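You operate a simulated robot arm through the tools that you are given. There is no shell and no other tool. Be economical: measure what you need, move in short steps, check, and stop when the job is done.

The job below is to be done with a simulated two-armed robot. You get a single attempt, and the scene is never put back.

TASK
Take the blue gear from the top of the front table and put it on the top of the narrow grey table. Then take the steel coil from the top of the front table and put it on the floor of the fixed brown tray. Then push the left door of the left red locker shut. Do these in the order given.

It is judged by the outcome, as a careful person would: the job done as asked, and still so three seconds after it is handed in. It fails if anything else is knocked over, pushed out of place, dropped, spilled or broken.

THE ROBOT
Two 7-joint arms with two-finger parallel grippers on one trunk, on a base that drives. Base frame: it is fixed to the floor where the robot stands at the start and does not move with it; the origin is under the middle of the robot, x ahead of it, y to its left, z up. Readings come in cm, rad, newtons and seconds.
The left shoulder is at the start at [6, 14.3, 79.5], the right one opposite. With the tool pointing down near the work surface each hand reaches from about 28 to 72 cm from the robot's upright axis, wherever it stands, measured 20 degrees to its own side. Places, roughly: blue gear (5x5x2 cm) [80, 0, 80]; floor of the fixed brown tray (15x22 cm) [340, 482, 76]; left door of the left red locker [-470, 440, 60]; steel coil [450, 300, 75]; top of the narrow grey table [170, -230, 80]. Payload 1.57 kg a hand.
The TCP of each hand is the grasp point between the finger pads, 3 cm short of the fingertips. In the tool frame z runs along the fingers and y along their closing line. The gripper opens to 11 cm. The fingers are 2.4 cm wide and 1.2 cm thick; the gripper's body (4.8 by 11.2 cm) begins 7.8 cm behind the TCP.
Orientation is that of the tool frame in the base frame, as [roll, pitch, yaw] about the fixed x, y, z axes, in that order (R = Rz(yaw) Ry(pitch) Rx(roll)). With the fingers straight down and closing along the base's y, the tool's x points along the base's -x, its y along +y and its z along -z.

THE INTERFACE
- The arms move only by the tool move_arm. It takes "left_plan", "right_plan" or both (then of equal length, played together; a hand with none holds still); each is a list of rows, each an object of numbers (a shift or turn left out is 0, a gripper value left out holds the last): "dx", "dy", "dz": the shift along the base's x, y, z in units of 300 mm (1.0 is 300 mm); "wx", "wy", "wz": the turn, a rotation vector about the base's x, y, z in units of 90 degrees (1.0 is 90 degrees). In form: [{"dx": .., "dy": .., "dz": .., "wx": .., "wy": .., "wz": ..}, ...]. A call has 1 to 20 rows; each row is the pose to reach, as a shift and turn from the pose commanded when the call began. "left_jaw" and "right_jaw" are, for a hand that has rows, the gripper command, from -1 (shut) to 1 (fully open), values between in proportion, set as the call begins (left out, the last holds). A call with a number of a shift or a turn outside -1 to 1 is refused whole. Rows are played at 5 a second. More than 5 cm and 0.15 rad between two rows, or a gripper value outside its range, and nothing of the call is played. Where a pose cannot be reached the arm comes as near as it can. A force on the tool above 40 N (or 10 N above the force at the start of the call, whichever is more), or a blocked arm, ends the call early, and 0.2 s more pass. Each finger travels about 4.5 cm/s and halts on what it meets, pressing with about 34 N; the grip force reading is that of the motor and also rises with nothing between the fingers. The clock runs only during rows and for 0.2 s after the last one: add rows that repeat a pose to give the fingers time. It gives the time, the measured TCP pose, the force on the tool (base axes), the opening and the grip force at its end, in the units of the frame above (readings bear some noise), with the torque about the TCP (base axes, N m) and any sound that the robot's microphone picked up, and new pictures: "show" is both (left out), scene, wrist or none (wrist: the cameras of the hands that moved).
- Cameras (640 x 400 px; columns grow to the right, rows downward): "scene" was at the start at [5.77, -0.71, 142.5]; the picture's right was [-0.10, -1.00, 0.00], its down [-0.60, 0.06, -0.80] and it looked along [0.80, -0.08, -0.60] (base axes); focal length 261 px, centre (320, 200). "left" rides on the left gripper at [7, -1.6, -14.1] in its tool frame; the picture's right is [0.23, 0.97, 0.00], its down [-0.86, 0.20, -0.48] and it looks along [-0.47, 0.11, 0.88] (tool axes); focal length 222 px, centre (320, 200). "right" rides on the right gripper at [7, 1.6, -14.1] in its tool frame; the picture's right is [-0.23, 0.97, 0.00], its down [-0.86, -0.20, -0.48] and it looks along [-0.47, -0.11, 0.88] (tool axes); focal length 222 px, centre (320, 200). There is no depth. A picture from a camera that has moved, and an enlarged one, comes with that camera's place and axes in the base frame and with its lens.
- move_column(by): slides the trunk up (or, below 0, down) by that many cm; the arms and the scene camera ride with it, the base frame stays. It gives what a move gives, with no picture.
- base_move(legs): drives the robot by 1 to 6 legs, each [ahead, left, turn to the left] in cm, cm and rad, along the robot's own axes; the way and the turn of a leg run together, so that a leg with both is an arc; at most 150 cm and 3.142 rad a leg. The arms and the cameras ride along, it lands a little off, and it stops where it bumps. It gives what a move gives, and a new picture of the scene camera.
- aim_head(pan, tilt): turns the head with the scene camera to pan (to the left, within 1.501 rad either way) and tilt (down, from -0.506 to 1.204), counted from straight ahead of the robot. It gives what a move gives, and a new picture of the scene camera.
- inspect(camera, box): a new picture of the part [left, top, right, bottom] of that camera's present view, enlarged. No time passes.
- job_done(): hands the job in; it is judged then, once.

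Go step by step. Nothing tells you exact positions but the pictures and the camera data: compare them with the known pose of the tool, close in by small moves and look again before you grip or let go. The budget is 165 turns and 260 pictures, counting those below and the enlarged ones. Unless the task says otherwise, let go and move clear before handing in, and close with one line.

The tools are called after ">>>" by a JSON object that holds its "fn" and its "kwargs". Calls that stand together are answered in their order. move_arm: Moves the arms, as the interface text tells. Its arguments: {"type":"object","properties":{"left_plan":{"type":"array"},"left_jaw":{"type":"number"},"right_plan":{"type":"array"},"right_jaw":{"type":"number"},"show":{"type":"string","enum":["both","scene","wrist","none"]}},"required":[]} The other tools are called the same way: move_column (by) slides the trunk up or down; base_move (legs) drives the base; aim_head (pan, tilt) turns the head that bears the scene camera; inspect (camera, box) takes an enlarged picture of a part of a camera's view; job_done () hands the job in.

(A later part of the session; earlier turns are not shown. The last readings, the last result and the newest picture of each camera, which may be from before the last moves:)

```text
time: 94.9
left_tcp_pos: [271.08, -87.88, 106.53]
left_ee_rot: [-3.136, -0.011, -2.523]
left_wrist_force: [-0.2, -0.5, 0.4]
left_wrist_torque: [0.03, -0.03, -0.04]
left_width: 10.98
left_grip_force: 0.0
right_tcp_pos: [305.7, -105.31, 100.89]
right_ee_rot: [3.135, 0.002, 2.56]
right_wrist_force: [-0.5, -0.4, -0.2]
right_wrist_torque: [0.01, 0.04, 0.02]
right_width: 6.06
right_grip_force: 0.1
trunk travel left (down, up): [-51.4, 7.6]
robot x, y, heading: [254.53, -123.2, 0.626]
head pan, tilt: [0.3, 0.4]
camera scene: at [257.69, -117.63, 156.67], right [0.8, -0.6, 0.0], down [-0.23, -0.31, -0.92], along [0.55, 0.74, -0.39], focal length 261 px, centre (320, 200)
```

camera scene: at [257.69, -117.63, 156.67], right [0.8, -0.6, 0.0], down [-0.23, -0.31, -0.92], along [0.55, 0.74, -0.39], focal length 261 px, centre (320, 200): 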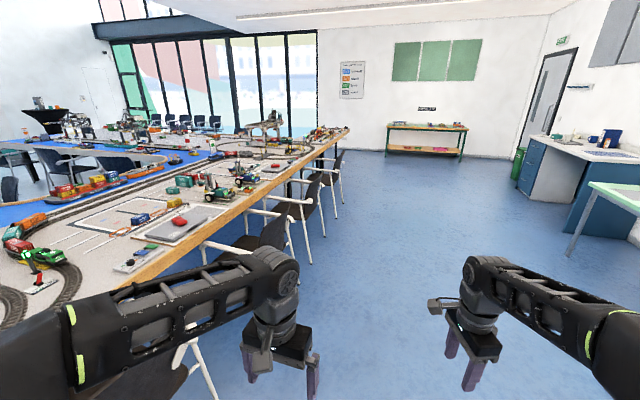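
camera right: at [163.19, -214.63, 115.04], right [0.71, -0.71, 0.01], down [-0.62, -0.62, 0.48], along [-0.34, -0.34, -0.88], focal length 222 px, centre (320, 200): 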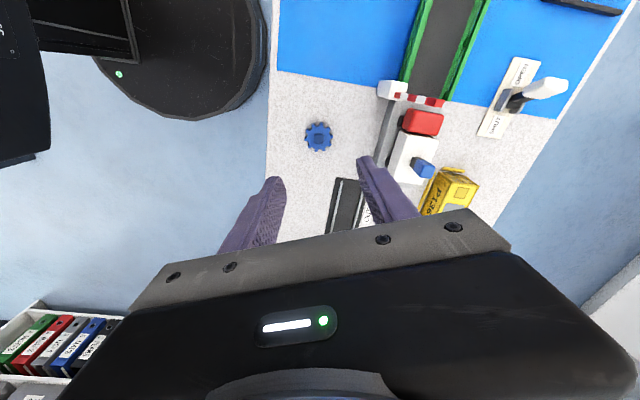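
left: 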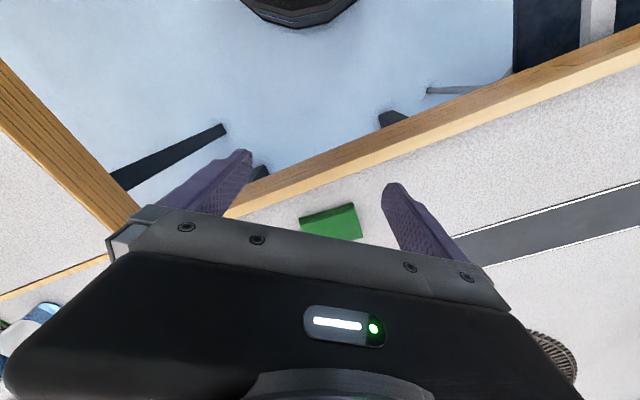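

Clear corridor; driving on past the chairs to the table's far end.

>>> {"fn": "base_move", "kwargs": {"legs": [[150, 0, 0], [150, 0, 0], [150, 0, 0], [110, 0, 0]]}}

>>> {"fn": "aim_head", "kwargs": {"pan": 1.0, "tilt": 0.4}}

```text
time: 121.7
left_tcp_pos: [724.29, 242.78, 106.59]
left_ee_rot: [-3.137, -0.01, -2.524]
left_wrist_force: [0.1, 1.0, -0.1]
left_wrist_torque: [0.01, 0.0, -0.02]
left_width: 11.0
left_grip_force: 0.1
right_tcp_pos: [758.95, 225.42, 100.94]
right_ee_rot: [3.135, 0.001, 2.56]
right_wrist_force: [-0.4, 0.2, -0.2]
right_wrist_torque: [0.02, 0.01, 0.01]
right_width: 6.04
right_grip_force: 0.0
trunk travel left (down, up): [-51.4, 7.6]
robot x, y, heading: [707.72, 206.86, 0.62]
head pan, tilt: [0.3, 0.4]
camera scene: at [710.84, 213.06, 156.67], right [0.8, -0.6, 0.0], down [-0.23, -0.31, -0.92], along [0.55, 0.74, -0.39], focal length 261 px, centre (320, 200)
```

scene: 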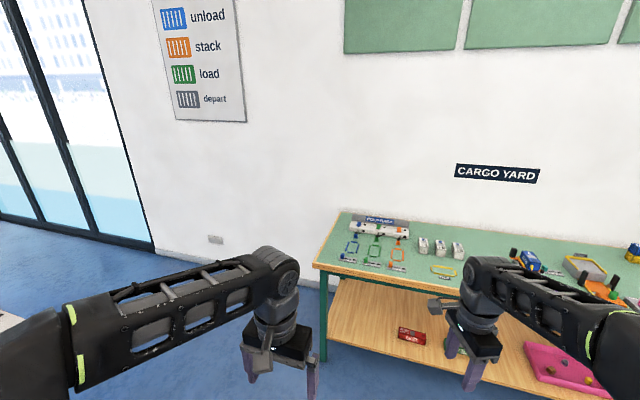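

```text
time: 122.7
left_tcp_pos: [724.16, 242.71, 106.53]
left_ee_rot: [-3.136, -0.01, -2.524]
left_wrist_force: [-0.6, 0.6, 0.1]
left_wrist_torque: [0.02, -0.03, -0.03]
left_width: 11.03
left_grip_force: 0.1
right_tcp_pos: [758.82, 225.32, 100.97]
right_ee_rot: [3.134, 0.003, 2.558]
right_wrist_force: [-0.9, 0.2, -0.1]
right_wrist_torque: [0.02, 0.0, -0.02]
right_width: 6.04
right_grip_force: 0.0
trunk travel left (down, up): [-51.4, 7.6]
robot x, y, heading: [707.34, 207.13, 0.625]
head pan, tilt: [1.0, 0.4]
camera scene: at [704.73, 214.89, 156.67], right [1.0, 0.05, 0.0], down [0.02, -0.39, -0.92], along [-0.05, 0.92, -0.39], focal length 261 px, centre (320, 200)
```

scene: 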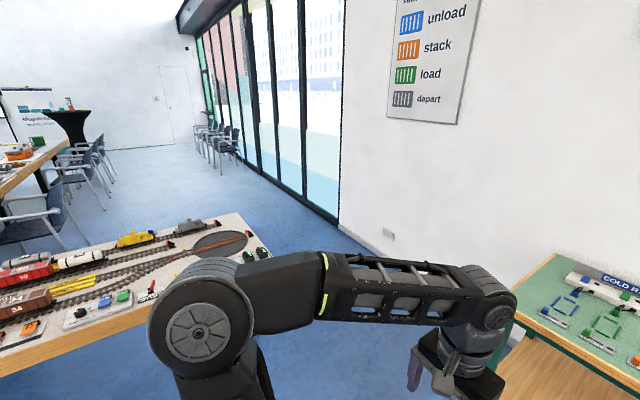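

At the far end I see the spur's end on the left and a wall table on the right, with a gap of about 1.1 m between. I turn left and thread through diagonally.

>>> {"fn": "base_move", "kwargs": {"legs": [[0, 0, 1.57], [58, -72, 0], [60, -35, 0]]}}

>>> {"fn": "aim_head", "kwargs": {"pan": 0.7, "tilt": 0.5}}

```text
time: 134.8
left_tcp_pos: [689.02, 381.93, 106.44]
left_ee_rot: [-3.138, -0.011, -0.943]
left_wrist_force: [-0.2, -0.6, -0.5]
left_wrist_torque: [0.02, 0.01, -0.02]
left_width: 10.99
left_grip_force: 0.1
right_tcp_pos: [706.07, 416.71, 100.83]
right_ee_rot: [3.136, 0.002, -2.143]
right_wrist_force: [-0.2, 0.3, 0.0]
right_wrist_torque: [-0.02, 0.0, -0.03]
right_width: 6.07
right_grip_force: 0.1
trunk travel left (down, up): [-51.4, 7.6]
robot x, y, heading: [725.29, 365.57, 2.205]
head pan, tilt: [1.0, 0.4]
camera scene: at [717.34, 362.81, 156.67], right [-0.06, 1.0, 0.0], down [0.39, 0.02, -0.92], along [-0.92, -0.06, -0.39], focal length 261 px, centre (320, 200)
```

scene: 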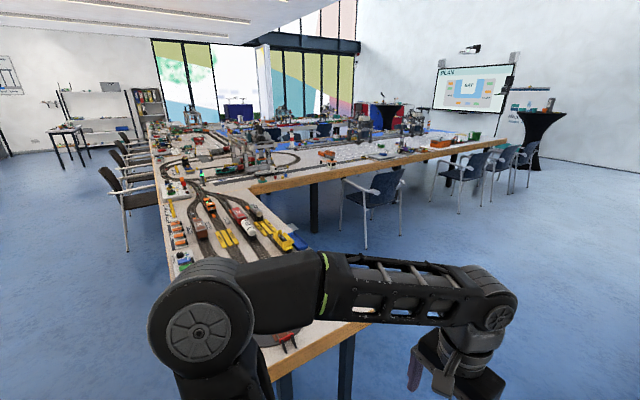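

```text
time: 135.6
left_tcp_pos: [689.09, 381.92, 106.49]
left_ee_rot: [-3.137, -0.01, -0.942]
left_wrist_force: [0.2, 0.2, 0.8]
left_wrist_torque: [0.02, -0.01, -0.02]
left_width: 10.99
left_grip_force: 0.0
right_tcp_pos: [706.08, 416.64, 100.79]
right_ee_rot: [3.134, 0.002, -2.142]
right_wrist_force: [0.7, 0.3, 0.3]
right_wrist_torque: [0.0, 0.03, -0.01]
right_width: 6.07
right_grip_force: 0.0
trunk travel left (down, up): [-51.4, 7.6]
robot x, y, heading: [724.94, 365.66, 2.201]
head pan, tilt: [0.7, 0.499]
camera scene: at [717.75, 365.47, 155.76], right [0.23, 0.97, 0.0], down [0.47, -0.11, -0.88], along [-0.85, 0.2, -0.48], focal length 261 px, centre (320, 200)
```

scene: 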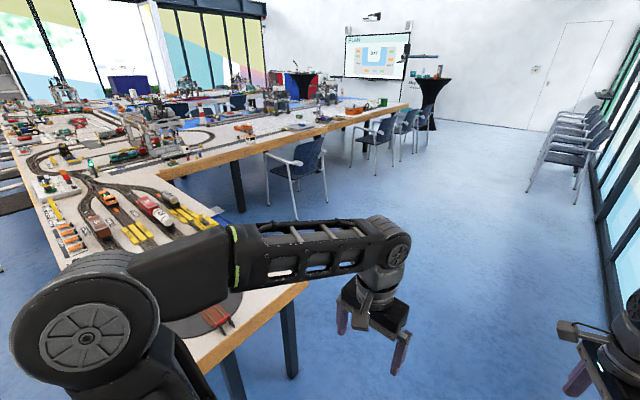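

The layout is clear now: the coil sits 37 cm in from the far edge near the notch corner, with a chair further along. I drive past the spur and turn to face the notch.

>>> {"fn": "base_move", "kwargs": {"legs": [[105, 0, 0], [0, 0, 1.53], [100, 0, 0]]}}

>>> {"fn": "aim_head", "kwargs": {"pan": 0.0, "tilt": 0.6}}

```text
time: 149.5
left_tcp_pos: [561.68, 359.47, 106.53]
left_ee_rot: [-3.138, -0.011, 0.576]
left_wrist_force: [0.2, 1.1, 0.1]
left_wrist_torque: [-0.01, 0.0, 0.0]
left_width: 11.01
left_grip_force: 0.0
right_tcp_pos: [527.73, 378.23, 100.89]
right_ee_rot: [3.135, 0.0, -0.625]
right_wrist_force: [0.3, 0.1, 0.1]
right_wrist_torque: [0.01, 0.03, -0.01]
right_width: 6.06
right_grip_force: 0.0
trunk travel left (down, up): [-51.4, 7.6]
robot x, y, heading: [579.27, 393.84, -2.555]
head pan, tilt: [0.7, 0.499]
camera scene: at [579.68, 387.22, 155.76], right [-0.96, 0.28, 0.0], down [0.14, 0.46, -0.88], along [-0.25, -0.84, -0.48], focal length 261 px, centre (320, 200)
```

scene: 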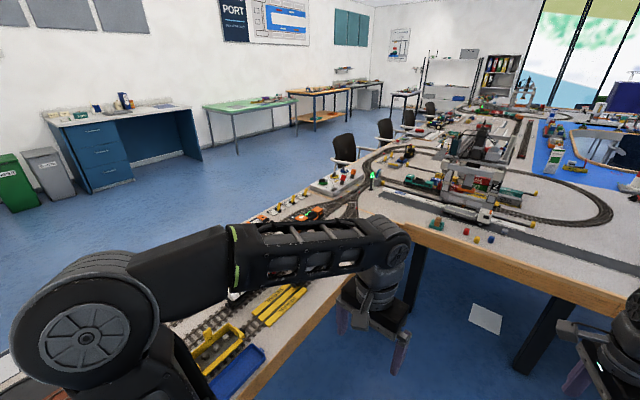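

```text
time: 150.6
left_tcp_pos: [561.68, 359.46, 106.63]
left_ee_rot: [-3.137, -0.011, 0.577]
left_wrist_force: [0.5, -0.5, -0.1]
left_wrist_torque: [0.01, 0.01, 0.01]
left_width: 10.99
left_grip_force: 0.1
right_tcp_pos: [527.84, 378.29, 100.92]
right_ee_rot: [3.135, 0.002, -0.625]
right_wrist_force: [-0.1, 0.0, -0.2]
right_wrist_torque: [-0.02, -0.02, -0.02]
right_width: 6.04
right_grip_force: 0.0
trunk travel left (down, up): [-51.4, 7.6]
robot x, y, heading: [579.86, 394.08, -2.56]
head pan, tilt: [0.0, 0.6]
camera scene: at [574.93, 391.1, 154.85], right [-0.55, 0.83, 0.0], down [0.47, 0.31, -0.83], along [-0.69, -0.46, -0.56], focal length 261 px, centre (320, 200)
```

scene: 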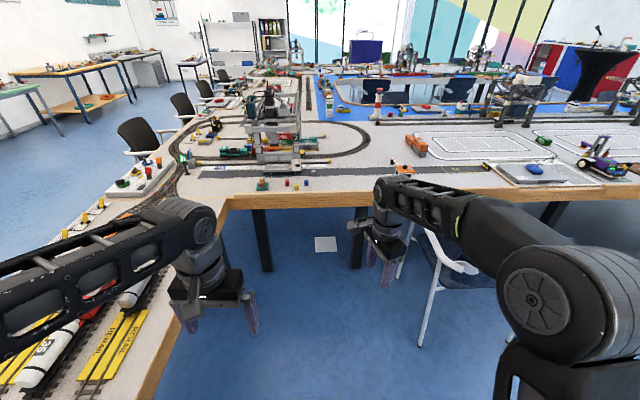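

Zooming on the area by the notch where the coil should be.

>>> {"fn": "inspect", "kwargs": {"camera": "scene", "box": [230, 110, 430, 235]}}

>>> {"fn": "inspect", "kwargs": {"camera": "scene", "box": [400, 90, 640, 240]}}

```text
3.20 times, centred on (330, 172) of scene
camera zoom: at [574.93, 391.1, 154.85], right [-0.55, 0.83, 0.0], down [0.47, 0.31, -0.83], along [-0.69, -0.46, -0.56], focal length 835 px, centre (288, 288)
```

zoom: 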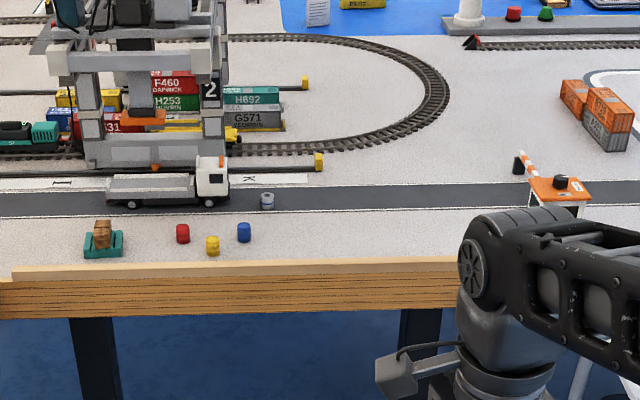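

```text
2.67 times, centred on (520, 165) of scene
camera zoom: at [574.93, 391.1, 154.85], right [-0.55, 0.83, 0.0], down [0.47, 0.31, -0.83], along [-0.69, -0.46, -0.56], focal length 696 px, centre (-213, 293)
```

zoom: 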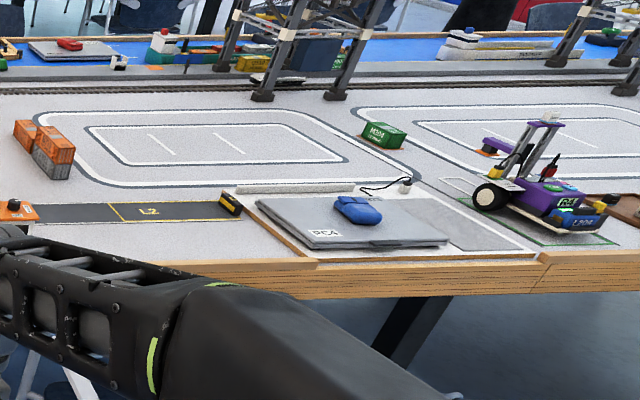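

The grey coil sits beside the white truck at about [455, 307], 22 cm from the edge. I approach to about 15 cm short of my final stand and look again.

>>> {"fn": "base_move", "kwargs": {"legs": [[84, 9, 0]]}}

>>> {"fn": "inspect", "kwargs": {"camera": "scene", "box": [220, 80, 420, 205]}}

```text
time: 155.0
left_tcp_pos: [496.94, 305.67, 106.53]
left_ee_rot: [-3.137, -0.009, 0.58]
left_wrist_force: [-0.3, -0.2, 0.4]
left_wrist_torque: [0.03, 0.02, -0.01]
left_width: 11.03
left_grip_force: 0.0
right_tcp_pos: [462.99, 324.37, 100.9]
right_ee_rot: [3.136, 0.001, -0.62]
right_wrist_force: [0.4, 0.3, -1.1]
right_wrist_torque: [0.0, 0.03, 0.03]
right_width: 6.04
right_grip_force: 0.0
trunk travel left (down, up): [-51.4, 7.6]
robot x, y, heading: [514.95, 340.91, -2.554]
head pan, tilt: [0.0, 0.6]
camera scene: at [510.06, 337.37, 154.85], right [-0.55, 0.83, 0.0], down [0.47, 0.31, -0.82], along [-0.69, -0.46, -0.57], focal length 261 px, centre (320, 200)
```

scene: 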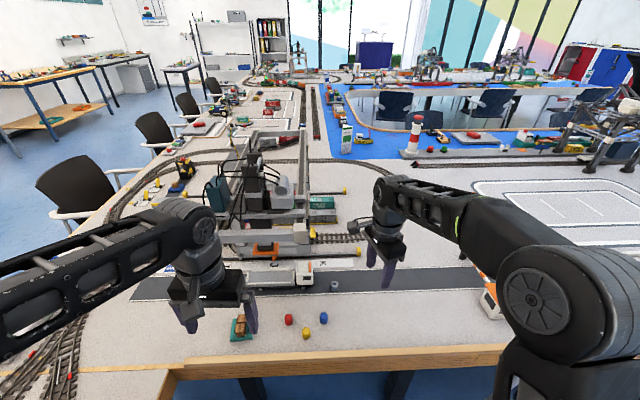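

```text
3.20 times, centred on (320, 142) of scene
camera zoom: at [510.06, 337.37, 154.85], right [-0.55, 0.83, 0.0], down [0.47, 0.31, -0.82], along [-0.69, -0.46, -0.57], focal length 835 px, centre (320, 384)
```

zoom: 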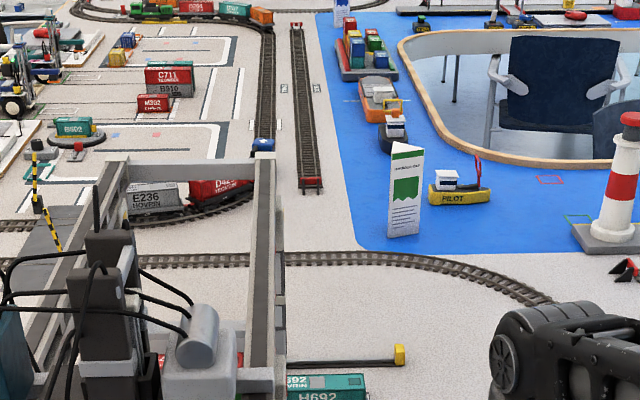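

The coil triangulates to [457, 308.5, 77]. I pull the left hand back from the crane, then drive the last 12 cm.

>>> {"fn": "move_arm", "kwargs": {"left_plan": [{"dx": 0.11, "dy": 0.03}, {"dx": 0.22, "dy": 0.06}, {"dx": 0.22, "dy": 0.06}], "right_plan": [{"wz": 0.09, "dy": 0.03}, {"wz": 0.18, "dy": 0.06}, {"wz": 0.27, "dy": 0.06}], "right_jaw": 0.1, "show": "none"}}

>>> {"fn": "base_move", "kwargs": {"legs": [[12, 0, 0]]}}

```text
time: 155.8
left_tcp_pos: [503.46, 307.43, 106.69]
left_ee_rot: [-3.136, -0.01, 0.579]
left_wrist_force: [-0.4, 0.2, 0.6]
left_wrist_torque: [0.01, 0.0, 0.02]
left_width: 11.01
left_grip_force: 0.0
right_tcp_pos: [462.88, 326.21, 100.8]
right_ee_rot: [3.135, 0.002, -0.195]
right_wrist_force: [0.0, -0.9, -0.8]
right_wrist_torque: [0.02, 0.03, 0.0]
right_width: 6.02
right_grip_force: 0.1
trunk travel left (down, up): [-51.4, 7.6]
robot x, y, heading: [514.87, 340.28, -2.554]
head pan, tilt: [0.0, 0.6]
```

```text
time: 157.1
left_tcp_pos: [493.38, 300.76, 106.52]
left_ee_rot: [-3.136, -0.013, 0.58]
left_wrist_force: [0.3, 0.1, -0.5]
left_wrist_torque: [0.01, -0.05, -0.03]
left_width: 11.0
left_grip_force: 0.1
right_tcp_pos: [452.9, 319.46, 100.87]
right_ee_rot: [3.134, 0.001, -0.199]
right_wrist_force: [-0.8, 0.3, -0.6]
right_wrist_torque: [-0.01, -0.01, 0.02]
right_width: 6.04
right_grip_force: 0.1
trunk travel left (down, up): [-51.4, 7.6]
robot x, y, heading: [504.96, 334.0, -2.553]
head pan, tilt: [0.0, 0.6]
camera scene: at [499.91, 330.63, 154.84], right [-0.55, 0.83, 0.0], down [0.47, 0.31, -0.82], along [-0.69, -0.46, -0.57], focal length 261 px, centre (320, 200)
```

scene: 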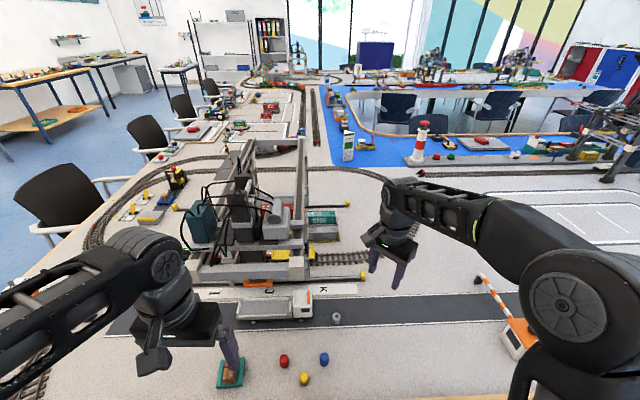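

The crane's top beam end is only about 10 cm left of the coil, so I'll turn the right hand so that its narrow side and no camera face the crane (fingers closing along my forward axis).

>>> {"fn": "move_arm", "kwargs": {"right_plan": [{"wz": 0.09}, {"wz": 0.18}, {"wz": 0.27}, {"wz": 0.36}, {"wz": 0.45}, {"wz": 0.54}, {"wz": 0.63}, {"wz": 0.72}, {"wz": 0.81}, {"wz": 0.9}, {"wz": 0.99}], "show": "none"}}

>>> {"fn": "move_arm", "kwargs": {"right_plan": [{"wz": 0.09}, {"wz": 0.18}, {"wz": 0.27}, {"wz": 0.36}, {"wz": 0.45}, {"wz": 0.51}, {"wz": 0.51}], "show": "both"}}

```text
time: 159.5
left_tcp_pos: [493.36, 300.82, 106.62]
left_ee_rot: [-3.136, -0.012, 0.581]
left_wrist_force: [0.3, 0.5, 0.4]
left_wrist_torque: [0.0, 0.0, -0.01]
left_width: 10.97
left_grip_force: 0.1
right_tcp_pos: [453.01, 319.58, 100.9]
right_ee_rot: [3.133, 0.001, 1.359]
right_wrist_force: [0.7, 0.4, 1.4]
right_wrist_torque: [-0.01, 0.02, 0.02]
right_width: 6.03
right_grip_force: 0.1
trunk travel left (down, up): [-51.4, 7.6]
robot x, y, heading: [504.75, 333.85, -2.558]
head pan, tilt: [0.0, 0.6]
```

```text
time: 161.1
left_tcp_pos: [493.55, 300.76, 106.47]
left_ee_rot: [-3.137, -0.01, 0.579]
left_wrist_force: [0.6, -0.2, 0.0]
left_wrist_torque: [0.04, 0.02, 0.02]
left_width: 10.98
left_grip_force: 0.1
right_tcp_pos: [453.08, 319.66, 100.99]
right_ee_rot: [3.135, 0.003, 2.161]
right_wrist_force: [0.1, 0.3, 0.2]
right_wrist_torque: [0.02, 0.0, 0.0]
right_width: 6.06
right_grip_force: 0.1
trunk travel left (down, up): [-51.4, 7.6]
robot x, y, heading: [505.04, 333.91, -2.559]
head pan, tilt: [0.0, 0.6]
camera scene: at [500.07, 330.74, 154.85], right [-0.55, 0.83, 0.0], down [0.47, 0.31, -0.83], along [-0.69, -0.46, -0.56], focal length 261 px, centre (320, 200)
camera right: at [450.34, 326.16, 115.05], right [0.94, 0.35, 0.01], down [0.31, -0.82, 0.48], along [0.18, -0.45, -0.88], focal length 222 px, centre (320, 200)
```

scene: 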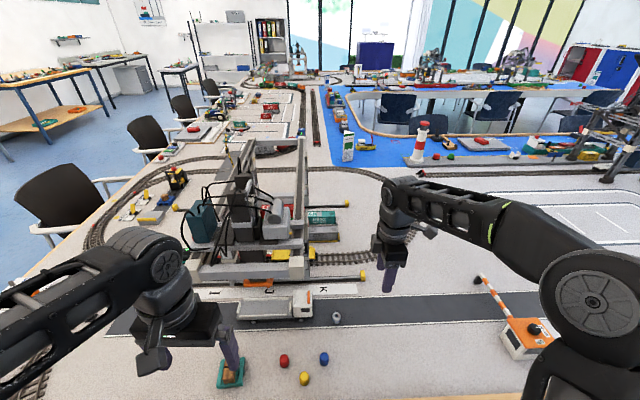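
right: 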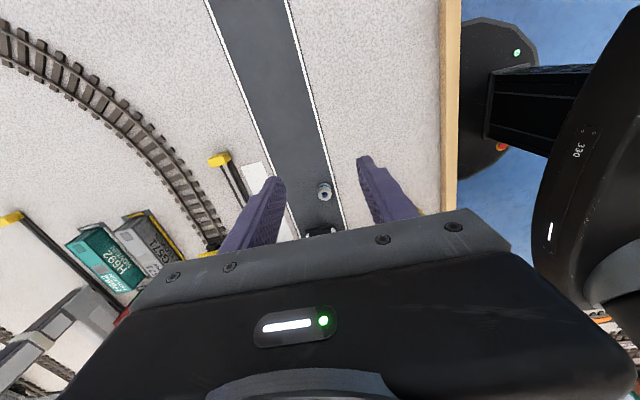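

The coil is seen standing on end at [457.5, 308.6]. I move above it, stepping with the force guard, to z 90.

>>> {"fn": "move_arm", "kwargs": {"right_plan": [{"dx": 0.03, "dy": -0.07, "dz": -0.08}, {"dx": 0.06, "dy": -0.15, "dz": -0.17}, {"dx": 0.09, "dy": -0.22, "dz": -0.26}, {"dx": 0.12, "dy": -0.3, "dz": -0.33}, {"dx": 0.147, "dy": -0.367, "dz": -0.36}, {"dx": 0.147, "dy": -0.367, "dz": -0.36}], "right_jaw": 0.1, "show": "both"}}

>>> {"fn": "inspect", "kwargs": {"camera": "scene", "box": [220, 180, 420, 340]}}

```text
time: 162.5
left_tcp_pos: [493.46, 300.92, 106.69]
left_ee_rot: [-3.136, -0.012, 0.579]
left_wrist_force: [0.6, 0.1, -0.4]
left_wrist_torque: [-0.02, -0.01, -0.01]
left_width: 11.01
left_grip_force: 0.0
right_tcp_pos: [457.49, 308.56, 89.97]
right_ee_rot: [3.135, 0.001, 2.16]
right_wrist_force: [-0.3, 0.1, 0.1]
right_wrist_torque: [-0.02, -0.01, 0.0]
right_width: 6.04
right_grip_force: 0.1
trunk travel left (down, up): [-51.4, 7.6]
robot x, y, heading: [504.67, 333.53, -2.551]
head pan, tilt: [0.0, 0.6]
camera scene: at [500.08, 330.76, 154.85], right [-0.55, 0.83, 0.0], down [0.47, 0.31, -0.83], along [-0.69, -0.46, -0.56], focal length 261 px, centre (320, 200)
camera right: at [454.82, 315.2, 104.19], right [0.94, 0.35, 0.01], down [0.3, -0.82, 0.48], along [0.17, -0.45, -0.88], focal length 222 px, centre (320, 200)
```

scene: 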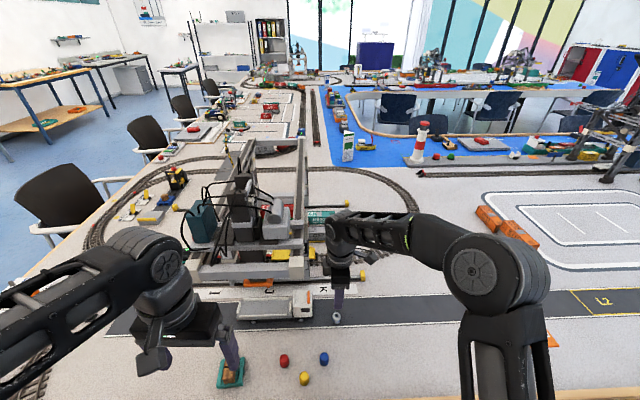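
right: 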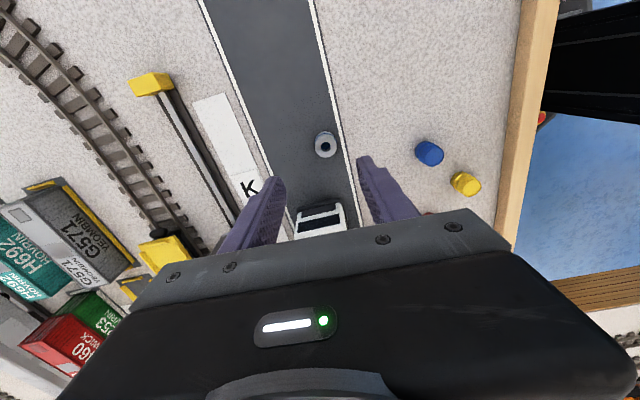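

```text
2.50 times, centred on (320, 260) of scene
camera zoom: at [500.08, 330.76, 154.85], right [-0.55, 0.83, 0.0], down [0.47, 0.31, -0.83], along [-0.69, -0.46, -0.56], focal length 653 px, centre (320, 50)
```

zoom: 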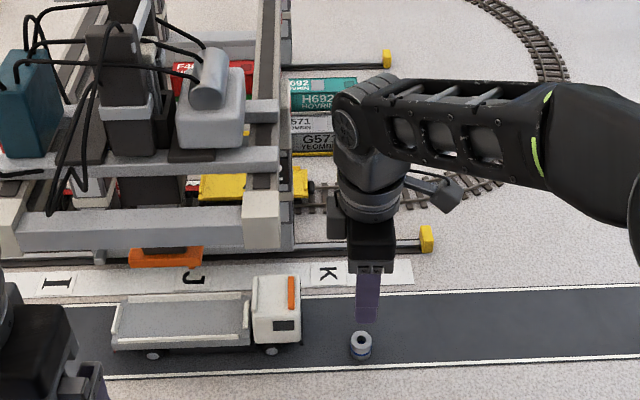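

Aligned within 5 mm with plenty of space to the crane. Adjusting and lowering to TCP z 80.

>>> {"fn": "move_arm", "kwargs": {"right_plan": [{"dx": 0.016, "dy": 0.007, "dz": -0.1}, {"dx": 0.016, "dy": 0.007, "dz": -0.2}, {"dx": 0.016, "dy": 0.007, "dz": -0.28}, {"dx": 0.016, "dy": 0.007, "dz": -0.333}, {"dx": 0.016, "dy": 0.007, "dz": -0.333}], "show": "wrist"}}

>>> {"fn": "inspect", "kwargs": {"camera": "scene", "box": [280, 260, 400, 335]}}

```text
time: 163.7
left_tcp_pos: [493.44, 300.77, 106.51]
left_ee_rot: [-3.135, -0.01, 0.578]
left_wrist_force: [0.5, -0.5, 0.6]
left_wrist_torque: [0.01, 0.06, -0.01]
left_width: 11.0
left_grip_force: 0.1
right_tcp_pos: [457.92, 308.75, 80.11]
right_ee_rot: [3.135, 0.0, 2.158]
right_wrist_force: [-0.5, 1.1, -0.6]
right_wrist_torque: [-0.01, 0.02, -0.02]
right_width: 6.08
right_grip_force: 0.0
trunk travel left (down, up): [-51.4, 7.6]
robot x, y, heading: [504.92, 333.73, -2.552]
head pan, tilt: [0.0, 0.6]
camera right: at [455.29, 315.32, 94.21], right [0.94, 0.35, 0.01], down [0.3, -0.82, 0.48], along [0.17, -0.45, -0.88], focal length 222 px, centre (320, 200)
```

right: 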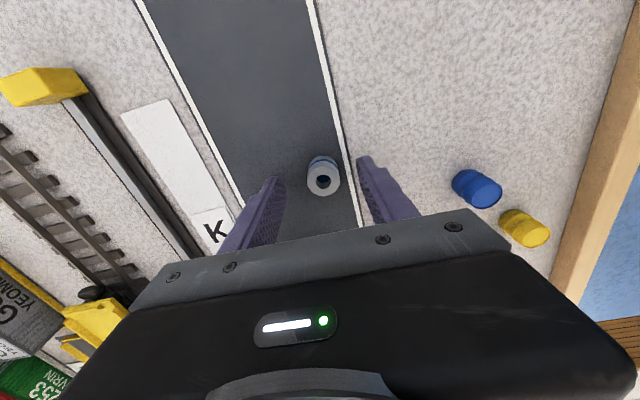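

```text
5.33 times, centred on (340, 298) of scene
camera zoom: at [500.08, 330.74, 154.85], right [-0.55, 0.83, 0.0], down [0.47, 0.31, -0.83], along [-0.69, -0.46, -0.56], focal length 1392 px, centre (213, -320)
```

zoom: 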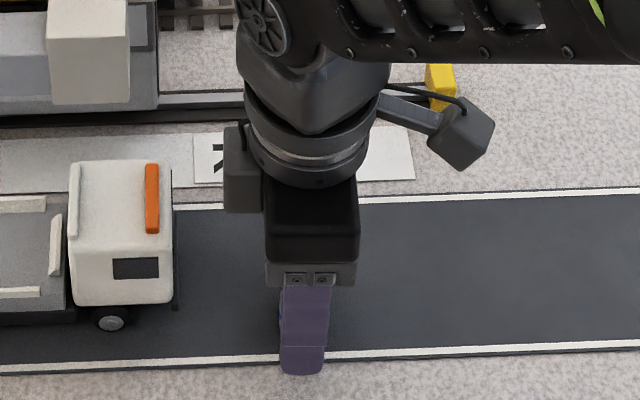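

The coil is exactly between the fingers. Lowering 4 mm more and closing.

>>> {"fn": "move_arm", "kwargs": {"right_plan": [{"dz": -0.007}, {"dz": -0.014}, {"dz": -0.014}], "show": "none"}}

>>> {"fn": "move_arm", "kwargs": {"right_plan": [{"dz": 0.0}, {"dz": 0.0}, {"dz": 0.0}, {"dz": 0.0}, {"dz": 0.0}, {"dz": 0.0}], "right_jaw": -0.8, "show": "wrist"}}

```text
time: 164.5
left_tcp_pos: [493.56, 300.85, 106.49]
left_ee_rot: [-3.134, -0.011, 0.581]
left_wrist_force: [-0.5, 0.5, -1.2]
left_wrist_torque: [0.01, 0.01, 0.0]
left_width: 11.01
left_grip_force: 0.0
right_tcp_pos: [457.84, 308.67, 79.73]
right_ee_rot: [3.132, 0.002, 2.159]
right_wrist_force: [0.4, 0.4, 0.4]
right_wrist_torque: [-0.01, -0.03, 0.02]
right_width: 6.05
right_grip_force: 0.0
trunk travel left (down, up): [-51.4, 7.6]
robot x, y, heading: [504.95, 333.51, -2.556]
head pan, tilt: [0.0, 0.6]
```

```text
time: 165.9
left_tcp_pos: [493.42, 300.71, 106.53]
left_ee_rot: [-3.136, -0.01, 0.578]
left_wrist_force: [-0.1, 0.6, -0.4]
left_wrist_torque: [0.01, 0.0, -0.01]
left_width: 10.98
left_grip_force: 0.0
right_tcp_pos: [457.87, 308.69, 79.68]
right_ee_rot: [3.135, 0.002, 2.159]
right_wrist_force: [-0.3, 0.1, 0.3]
right_wrist_torque: [-0.02, -0.01, -0.03]
right_width: 2.36
right_grip_force: 34.3
trunk travel left (down, up): [-51.4, 7.6]
robot x, y, heading: [504.76, 334.01, -2.553]
head pan, tilt: [0.0, 0.6]
camera right: at [455.25, 315.32, 93.83], right [0.94, 0.35, 0.01], down [0.3, -0.82, 0.48], along [0.17, -0.45, -0.88], focal length 222 px, centre (320, 200)
```

right: 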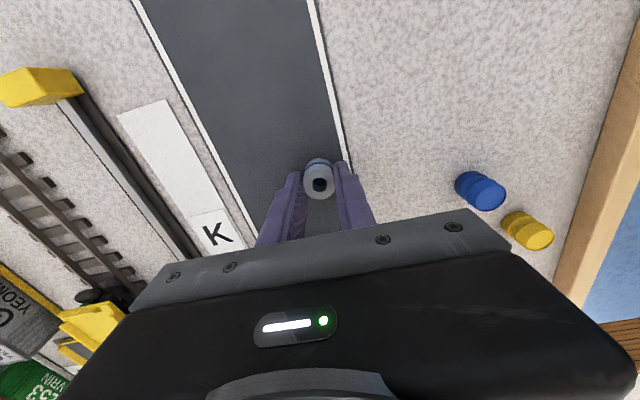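

Coil gripped (2.4 cm, 34 N). Lifting and moving to the right, away from the crane.

>>> {"fn": "move_arm", "kwargs": {"right_plan": [{"dz": 0.03}, {"dz": 0.1}, {"dz": 0.22}, {"dy": 0.04, "dz": 0.34}, {"dx": -0.02, "dy": 0.12, "dz": 0.46}, {"dx": -0.04, "dy": 0.2, "dz": 0.58}, {"dx": -0.06, "dy": 0.28, "dz": 0.7}, {"dx": 0.0, "dy": 0.36, "dz": 0.75}, {"dx": 0.1, "dy": 0.42, "dz": 0.75}, {"dx": 0.1, "dy": 0.42, "dz": 0.75}], "show": "both"}}

```text
time: 168.1
left_tcp_pos: [493.42, 300.8, 106.55]
left_ee_rot: [-3.136, -0.01, 0.58]
left_wrist_force: [0.5, -0.5, -0.4]
left_wrist_torque: [-0.04, -0.01, 0.03]
left_width: 11.0
left_grip_force: 0.0
right_tcp_pos: [460.91, 321.3, 102.24]
right_ee_rot: [3.131, 0.001, 2.159]
right_wrist_force: [-0.3, 0.3, -0.6]
right_wrist_torque: [0.02, 0.02, 0.0]
right_width: 2.38
right_grip_force: 34.1
trunk travel left (down, up): [-51.4, 7.6]
robot x, y, heading: [504.98, 333.98, -2.557]
head pan, tilt: [0.0, 0.6]
camera scene: at [500.04, 330.72, 154.85], right [-0.55, 0.83, 0.0], down [0.47, 0.31, -0.82], along [-0.69, -0.46, -0.57], focal length 261 px, centre (320, 200)
camera right: at [458.19, 327.99, 116.38], right [0.94, 0.35, 0.01], down [0.3, -0.82, 0.48], along [0.18, -0.45, -0.88], focal length 222 px, centre (320, 200)
```

scene: 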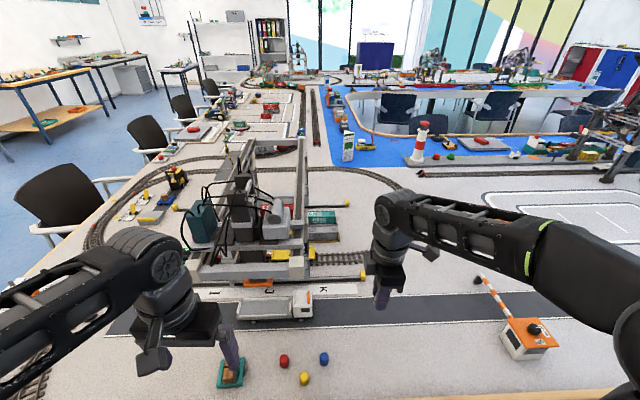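
right: 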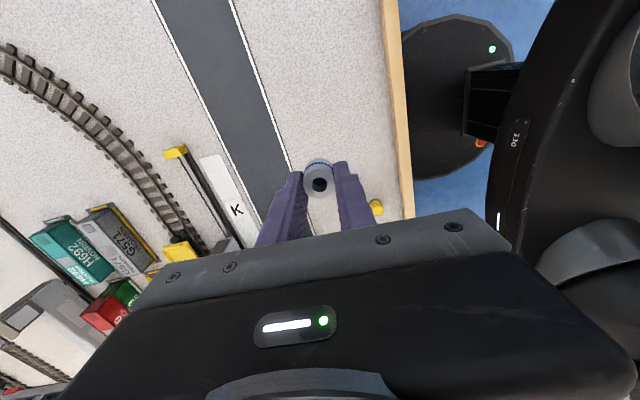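

Backing off, then strafing right along the far side toward the brown tray.

>>> {"fn": "base_move", "kwargs": {"legs": [[-75, 0, 0], [0, -110, 0], [0, -85, 0]]}}

>>> {"fn": "aim_head", "kwargs": {"pan": -0.2, "tilt": 0.55}}

```text
time: 181.4
left_tcp_pos: [448.83, 504.77, 106.56]
left_ee_rot: [-3.139, -0.009, 0.563]
left_wrist_force: [-0.5, 0.0, -0.5]
left_wrist_torque: [-0.03, -0.01, -0.01]
left_width: 10.99
left_grip_force: 0.0
right_tcp_pos: [416.42, 525.97, 102.23]
right_ee_rot: [3.134, 0.003, 2.142]
right_wrist_force: [-0.1, 0.1, -0.5]
right_wrist_torque: [-0.04, -0.03, -0.01]
right_width: 2.38
right_grip_force: 34.0
trunk travel left (down, up): [-51.4, 7.6]
robot x, y, heading: [460.83, 537.74, -2.571]
head pan, tilt: [0.0, 0.6]
camera scene: at [455.8, 534.64, 154.85], right [-0.54, 0.84, 0.0], down [0.48, 0.3, -0.83], along [-0.7, -0.44, -0.56], focal length 261 px, centre (320, 200)
```

scene: 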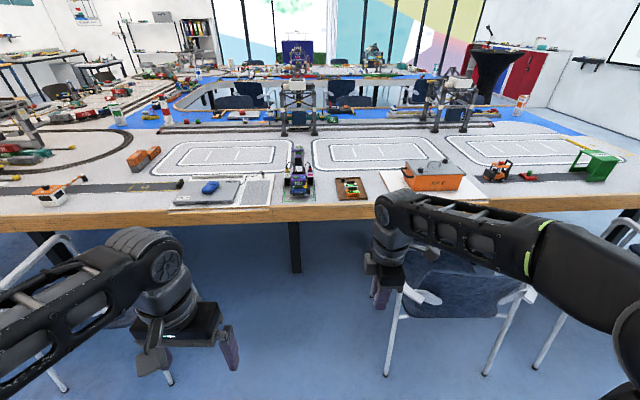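

```text
time: 182.2
left_tcp_pos: [448.74, 504.66, 106.61]
left_ee_rot: [-3.135, -0.01, 0.562]
left_wrist_force: [-0.5, -0.1, 0.5]
left_wrist_torque: [-0.02, 0.0, 0.0]
left_width: 10.96
left_grip_force: 0.0
right_tcp_pos: [416.46, 525.88, 102.34]
right_ee_rot: [3.136, 0.003, 2.141]
right_wrist_force: [0.9, -0.5, -0.3]
right_wrist_torque: [0.0, 0.04, 0.01]
right_width: 2.35
right_grip_force: 33.3
trunk travel left (down, up): [-51.4, 7.6]
robot x, y, heading: [460.35, 537.63, -2.576]
head pan, tilt: [-0.201, 0.55]
camera scene: at [454.9, 536.12, 155.3], right [-0.36, 0.93, 0.0], down [0.49, 0.19, -0.85], along [-0.8, -0.31, -0.52], focal length 261 px, centre (320, 200)
```

scene: 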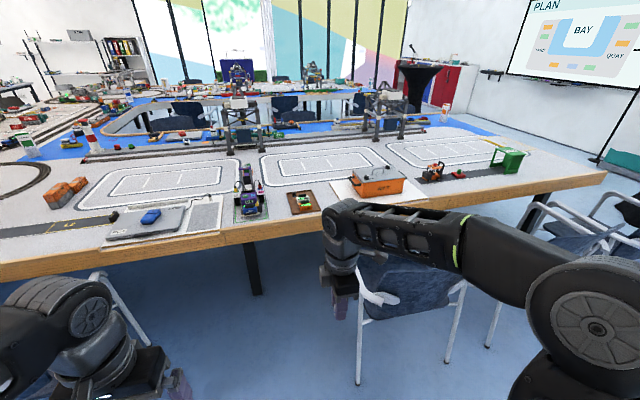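

The brown tray is the small framed one at about [339, 481]. Zooming in.

>>> {"fn": "inspect", "kwargs": {"camera": "scene", "box": [220, 160, 380, 260]}}

>>> {"fn": "inspect", "kwargs": {"camera": "scene", "box": [0, 200, 640, 400]}}

```text
4.00 times, centred on (300, 210) of scene
camera zoom: at [454.9, 536.12, 155.3], right [-0.36, 0.93, 0.0], down [0.49, 0.19, -0.85], along [-0.8, -0.31, -0.52], focal length 1044 px, centre (400, 160)
```

zoom: 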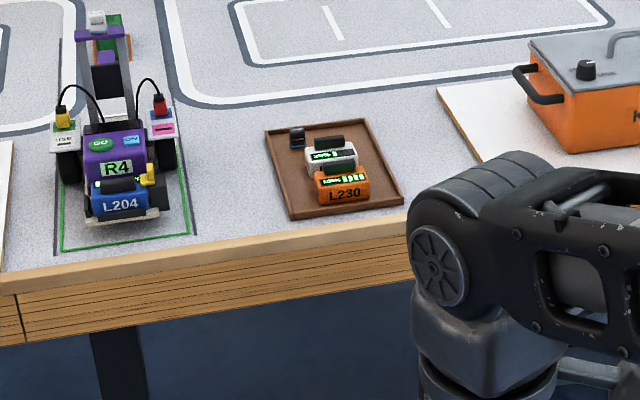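

```text
1.00 times, centred on (320, 300) of scene (not enlarged: the box is as wide or as high as the picture)
camera zoom: at [454.9, 536.12, 155.3], right [-0.36, 0.93, 0.0], down [0.49, 0.19, -0.85], along [-0.8, -0.31, -0.52], focal length 261 px, centre (320, 100)
```

zoom: 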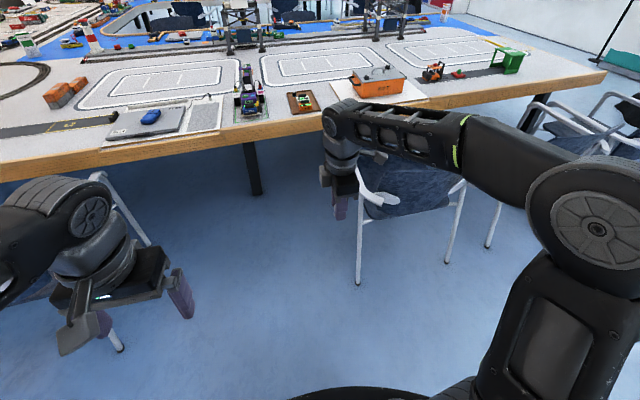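

The tray holds some small items but has free floor; it lies only about 14 cm in from the edge, between two chairs. I drive in between the chairs.

>>> {"fn": "base_move", "kwargs": {"legs": [[0, 10, 0], [68, 0, 0]]}}

>>> {"fn": "aim_head", "kwargs": {"pan": -0.3, "tilt": 0.75}}

```text
time: 186.7
left_tcp_pos: [396.51, 459.65, 106.55]
left_ee_rot: [-3.137, -0.011, 0.559]
left_wrist_force: [0.3, -0.4, 0.7]
left_wrist_torque: [0.0, -0.03, 0.0]
left_width: 11.0
left_grip_force: 0.0
right_tcp_pos: [364.29, 480.91, 102.23]
right_ee_rot: [3.133, 0.002, 2.138]
right_wrist_force: [0.1, 0.5, -1.5]
right_wrist_torque: [-0.02, -0.03, 0.04]
right_width: 2.35
right_grip_force: 34.2
trunk travel left (down, up): [-51.4, 7.6]
robot x, y, heading: [408.34, 492.13, -2.577]
head pan, tilt: [-0.201, 0.55]
camera scene: at [402.73, 491.03, 155.3], right [-0.36, 0.93, 0.0], down [0.49, 0.19, -0.85], along [-0.8, -0.3, -0.52], focal length 261 px, centre (320, 200)
```

scene: 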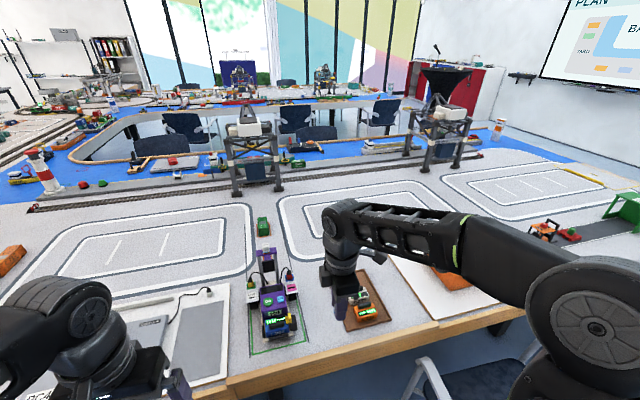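

```text
time: 187.4
left_tcp_pos: [396.42, 459.76, 106.51]
left_ee_rot: [-3.138, -0.01, 0.559]
left_wrist_force: [1.2, -0.1, 0.5]
left_wrist_torque: [0.01, 0.01, 0.0]
left_width: 11.02
left_grip_force: 0.1
right_tcp_pos: [364.29, 481.0, 102.17]
right_ee_rot: [3.135, 0.002, 2.138]
right_wrist_force: [0.5, 0.8, 0.3]
right_wrist_torque: [0.0, 0.05, -0.04]
right_width: 2.35
right_grip_force: 33.9
trunk travel left (down, up): [-51.4, 7.6]
robot x, y, heading: [408.6, 492.24, -2.575]
head pan, tilt: [-0.3, 0.75]
camera scene: at [403.17, 492.09, 153.57], right [-0.26, 0.96, 0.0], down [0.66, 0.18, -0.73], along [-0.71, -0.19, -0.68], focal length 261 px, centre (320, 200)
```

scene: 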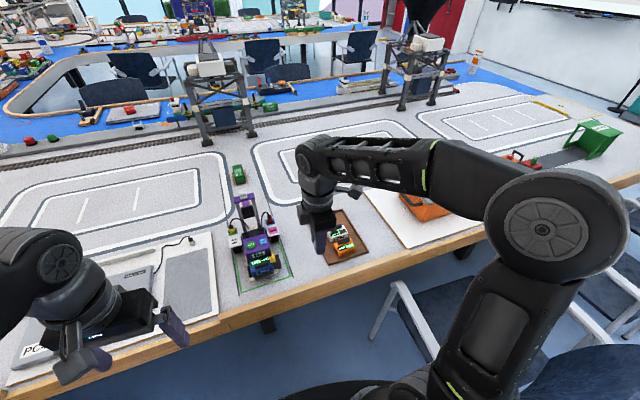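

>>> {"fn": "inspect", "kwargs": {"camera": "scene", "box": [296, 190, 400, 255]}}

>>> {"fn": "inspect", "kwargs": {"camera": "right", "box": [0, 0, 640, 400]}}

```text
6.15 times, centred on (348, 222) of scene
camera zoom: at [403.17, 492.09, 153.57], right [-0.26, 0.96, 0.0], down [0.66, 0.18, -0.73], along [-0.71, -0.19, -0.68], focal length 1606 px, centre (148, 62)
```

zoom: 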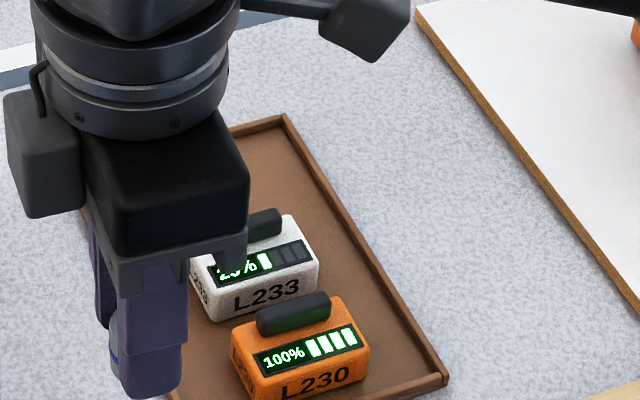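

```text
1.00 times, centred on (320, 200) of right (not enlarged: the box is as wide or as high as the picture)
camera zoom: at [361.78, 487.65, 116.39], right [0.94, 0.33, 0.01], down [0.29, -0.83, 0.48], along [0.17, -0.45, -0.88], focal length 222 px, centre (320, 200)
```

zoom: 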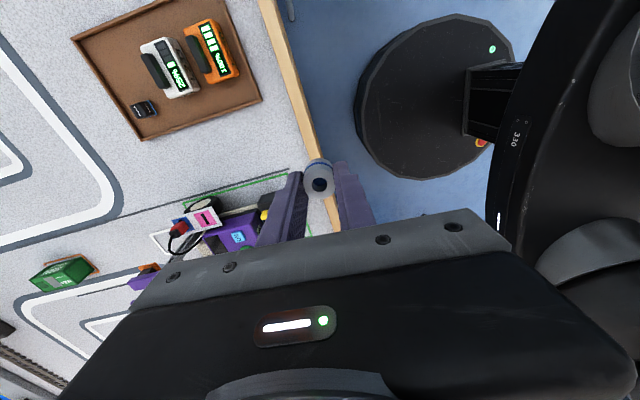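

The tray's far right quarter is free (about 8×8 cm), centred near [333.2, 480.1]. I drive 15 cm closer.

>>> {"fn": "base_move", "kwargs": {"legs": [[15, 0, 0]]}}

>>> {"fn": "inspect", "kwargs": {"camera": "right", "box": [0, 0, 640, 400]}}

```text
time: 188.8
left_tcp_pos: [383.85, 451.63, 106.68]
left_ee_rot: [-3.137, -0.011, 0.561]
left_wrist_force: [0.9, -0.3, -0.4]
left_wrist_torque: [0.02, -0.03, 0.0]
left_width: 10.98
left_grip_force: 0.0
right_tcp_pos: [351.57, 472.91, 102.27]
right_ee_rot: [3.133, 0.004, 2.141]
right_wrist_force: [0.1, 0.4, -0.7]
right_wrist_torque: [0.02, -0.06, -0.02]
right_width: 2.38
right_grip_force: 34.6
trunk travel left (down, up): [-51.4, 7.6]
robot x, y, heading: [396.03, 484.6, -2.577]
head pan, tilt: [-0.3, 0.75]
camera scene: at [390.43, 483.99, 153.56], right [-0.26, 0.96, 0.0], down [0.66, 0.18, -0.73], along [-0.7, -0.19, -0.68], focal length 261 px, centre (320, 200)
```

scene: 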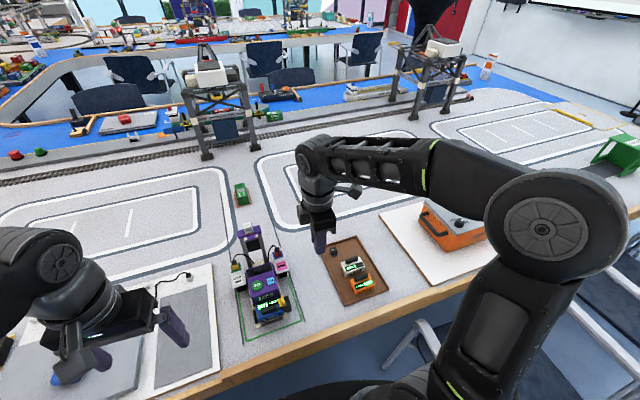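

```text
1.00 times, centred on (320, 200) of right (not enlarged: the box is as wide or as high as the picture)
camera zoom: at [349.08, 479.53, 116.34], right [0.94, 0.33, 0.01], down [0.29, -0.83, 0.48], along [0.17, -0.45, -0.88], focal length 222 px, centre (320, 200)
```

zoom: 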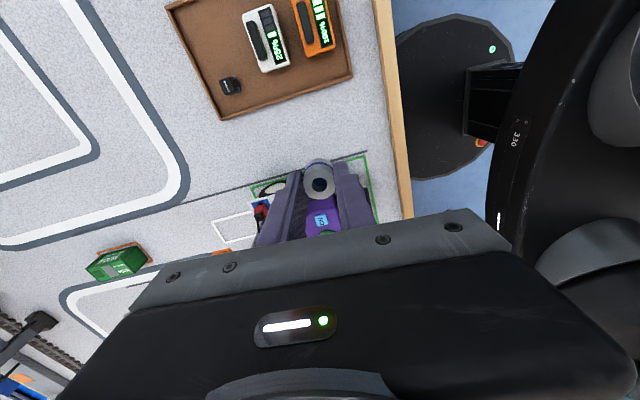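

The corner check agrees to a few millimetres. Moving the coil over the free spot.

>>> {"fn": "move_arm", "kwargs": {"right_plan": [{"dx": -0.12, "dy": 0.05}, {"dx": -0.245, "dy": 0.1}, {"dx": -0.37, "dy": 0.15}, {"dx": -0.49, "dy": 0.195}, {"dx": -0.613, "dy": 0.24}, {"dx": -0.613, "dy": 0.24, "dz": -0.1}, {"dx": -0.613, "dy": 0.24, "dz": -0.23}, {"dx": -0.613, "dy": 0.24, "dz": -0.36}, {"dx": -0.613, "dy": 0.24, "dz": -0.45}, {"dx": -0.613, "dy": 0.24, "dz": -0.45}], "show": "both"}}

>>> {"fn": "inspect", "kwargs": {"camera": "scene", "box": [290, 210, 410, 310]}}

```text
time: 191.0
left_tcp_pos: [383.92, 451.71, 106.59]
left_ee_rot: [-3.136, -0.009, 0.561]
left_wrist_force: [-0.8, 0.3, -0.6]
left_wrist_torque: [0.02, 0.03, 0.0]
left_width: 10.99
left_grip_force: 0.0
right_tcp_pos: [333.36, 480.14, 88.73]
right_ee_rot: [3.134, 0.002, 2.141]
right_wrist_force: [0.3, 0.4, -0.9]
right_wrist_torque: [0.0, 0.0, 0.0]
right_width: 2.36
right_grip_force: 34.4
trunk travel left (down, up): [-51.4, 7.6]
robot x, y, heading: [396.24, 484.49, -2.575]
head pan, tilt: [-0.3, 0.75]
camera scene: at [390.59, 484.09, 153.57], right [-0.26, 0.96, 0.0], down [0.66, 0.18, -0.73], along [-0.71, -0.19, -0.68], focal length 261 px, centre (320, 200)
camera right: at [330.88, 486.82, 102.89], right [0.94, 0.33, 0.01], down [0.29, -0.83, 0.48], along [0.17, -0.45, -0.88], focal length 222 px, centre (320, 200)
```

scene: 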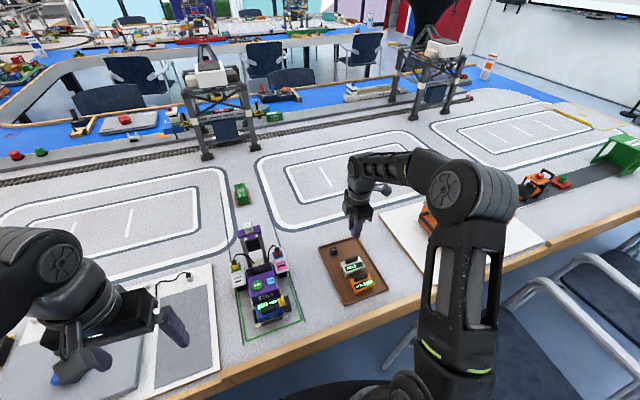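
right: 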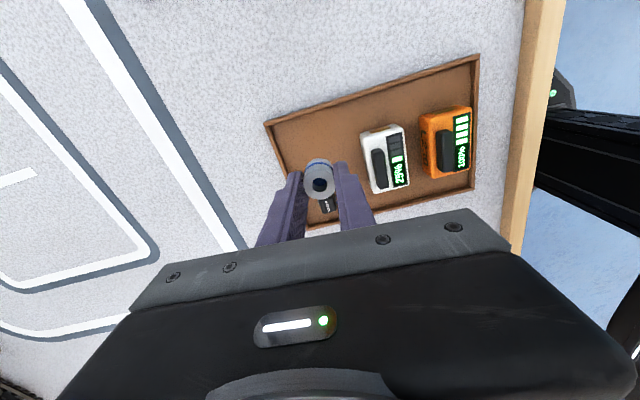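

```text
4.00 times, centred on (350, 260) of scene
camera zoom: at [390.59, 484.09, 153.57], right [-0.26, 0.96, 0.0], down [0.66, 0.18, -0.73], along [-0.71, -0.19, -0.68], focal length 1044 px, centre (200, -40)
```

zoom: 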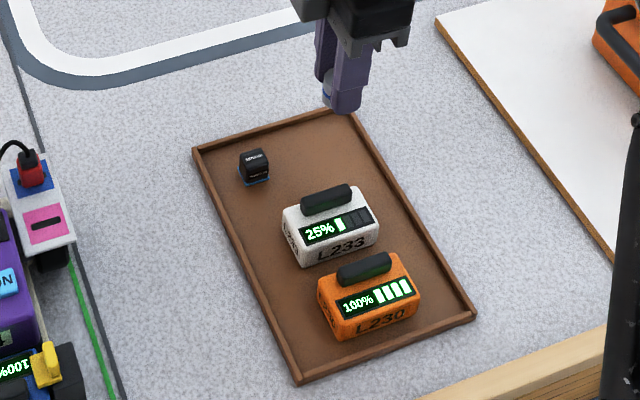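

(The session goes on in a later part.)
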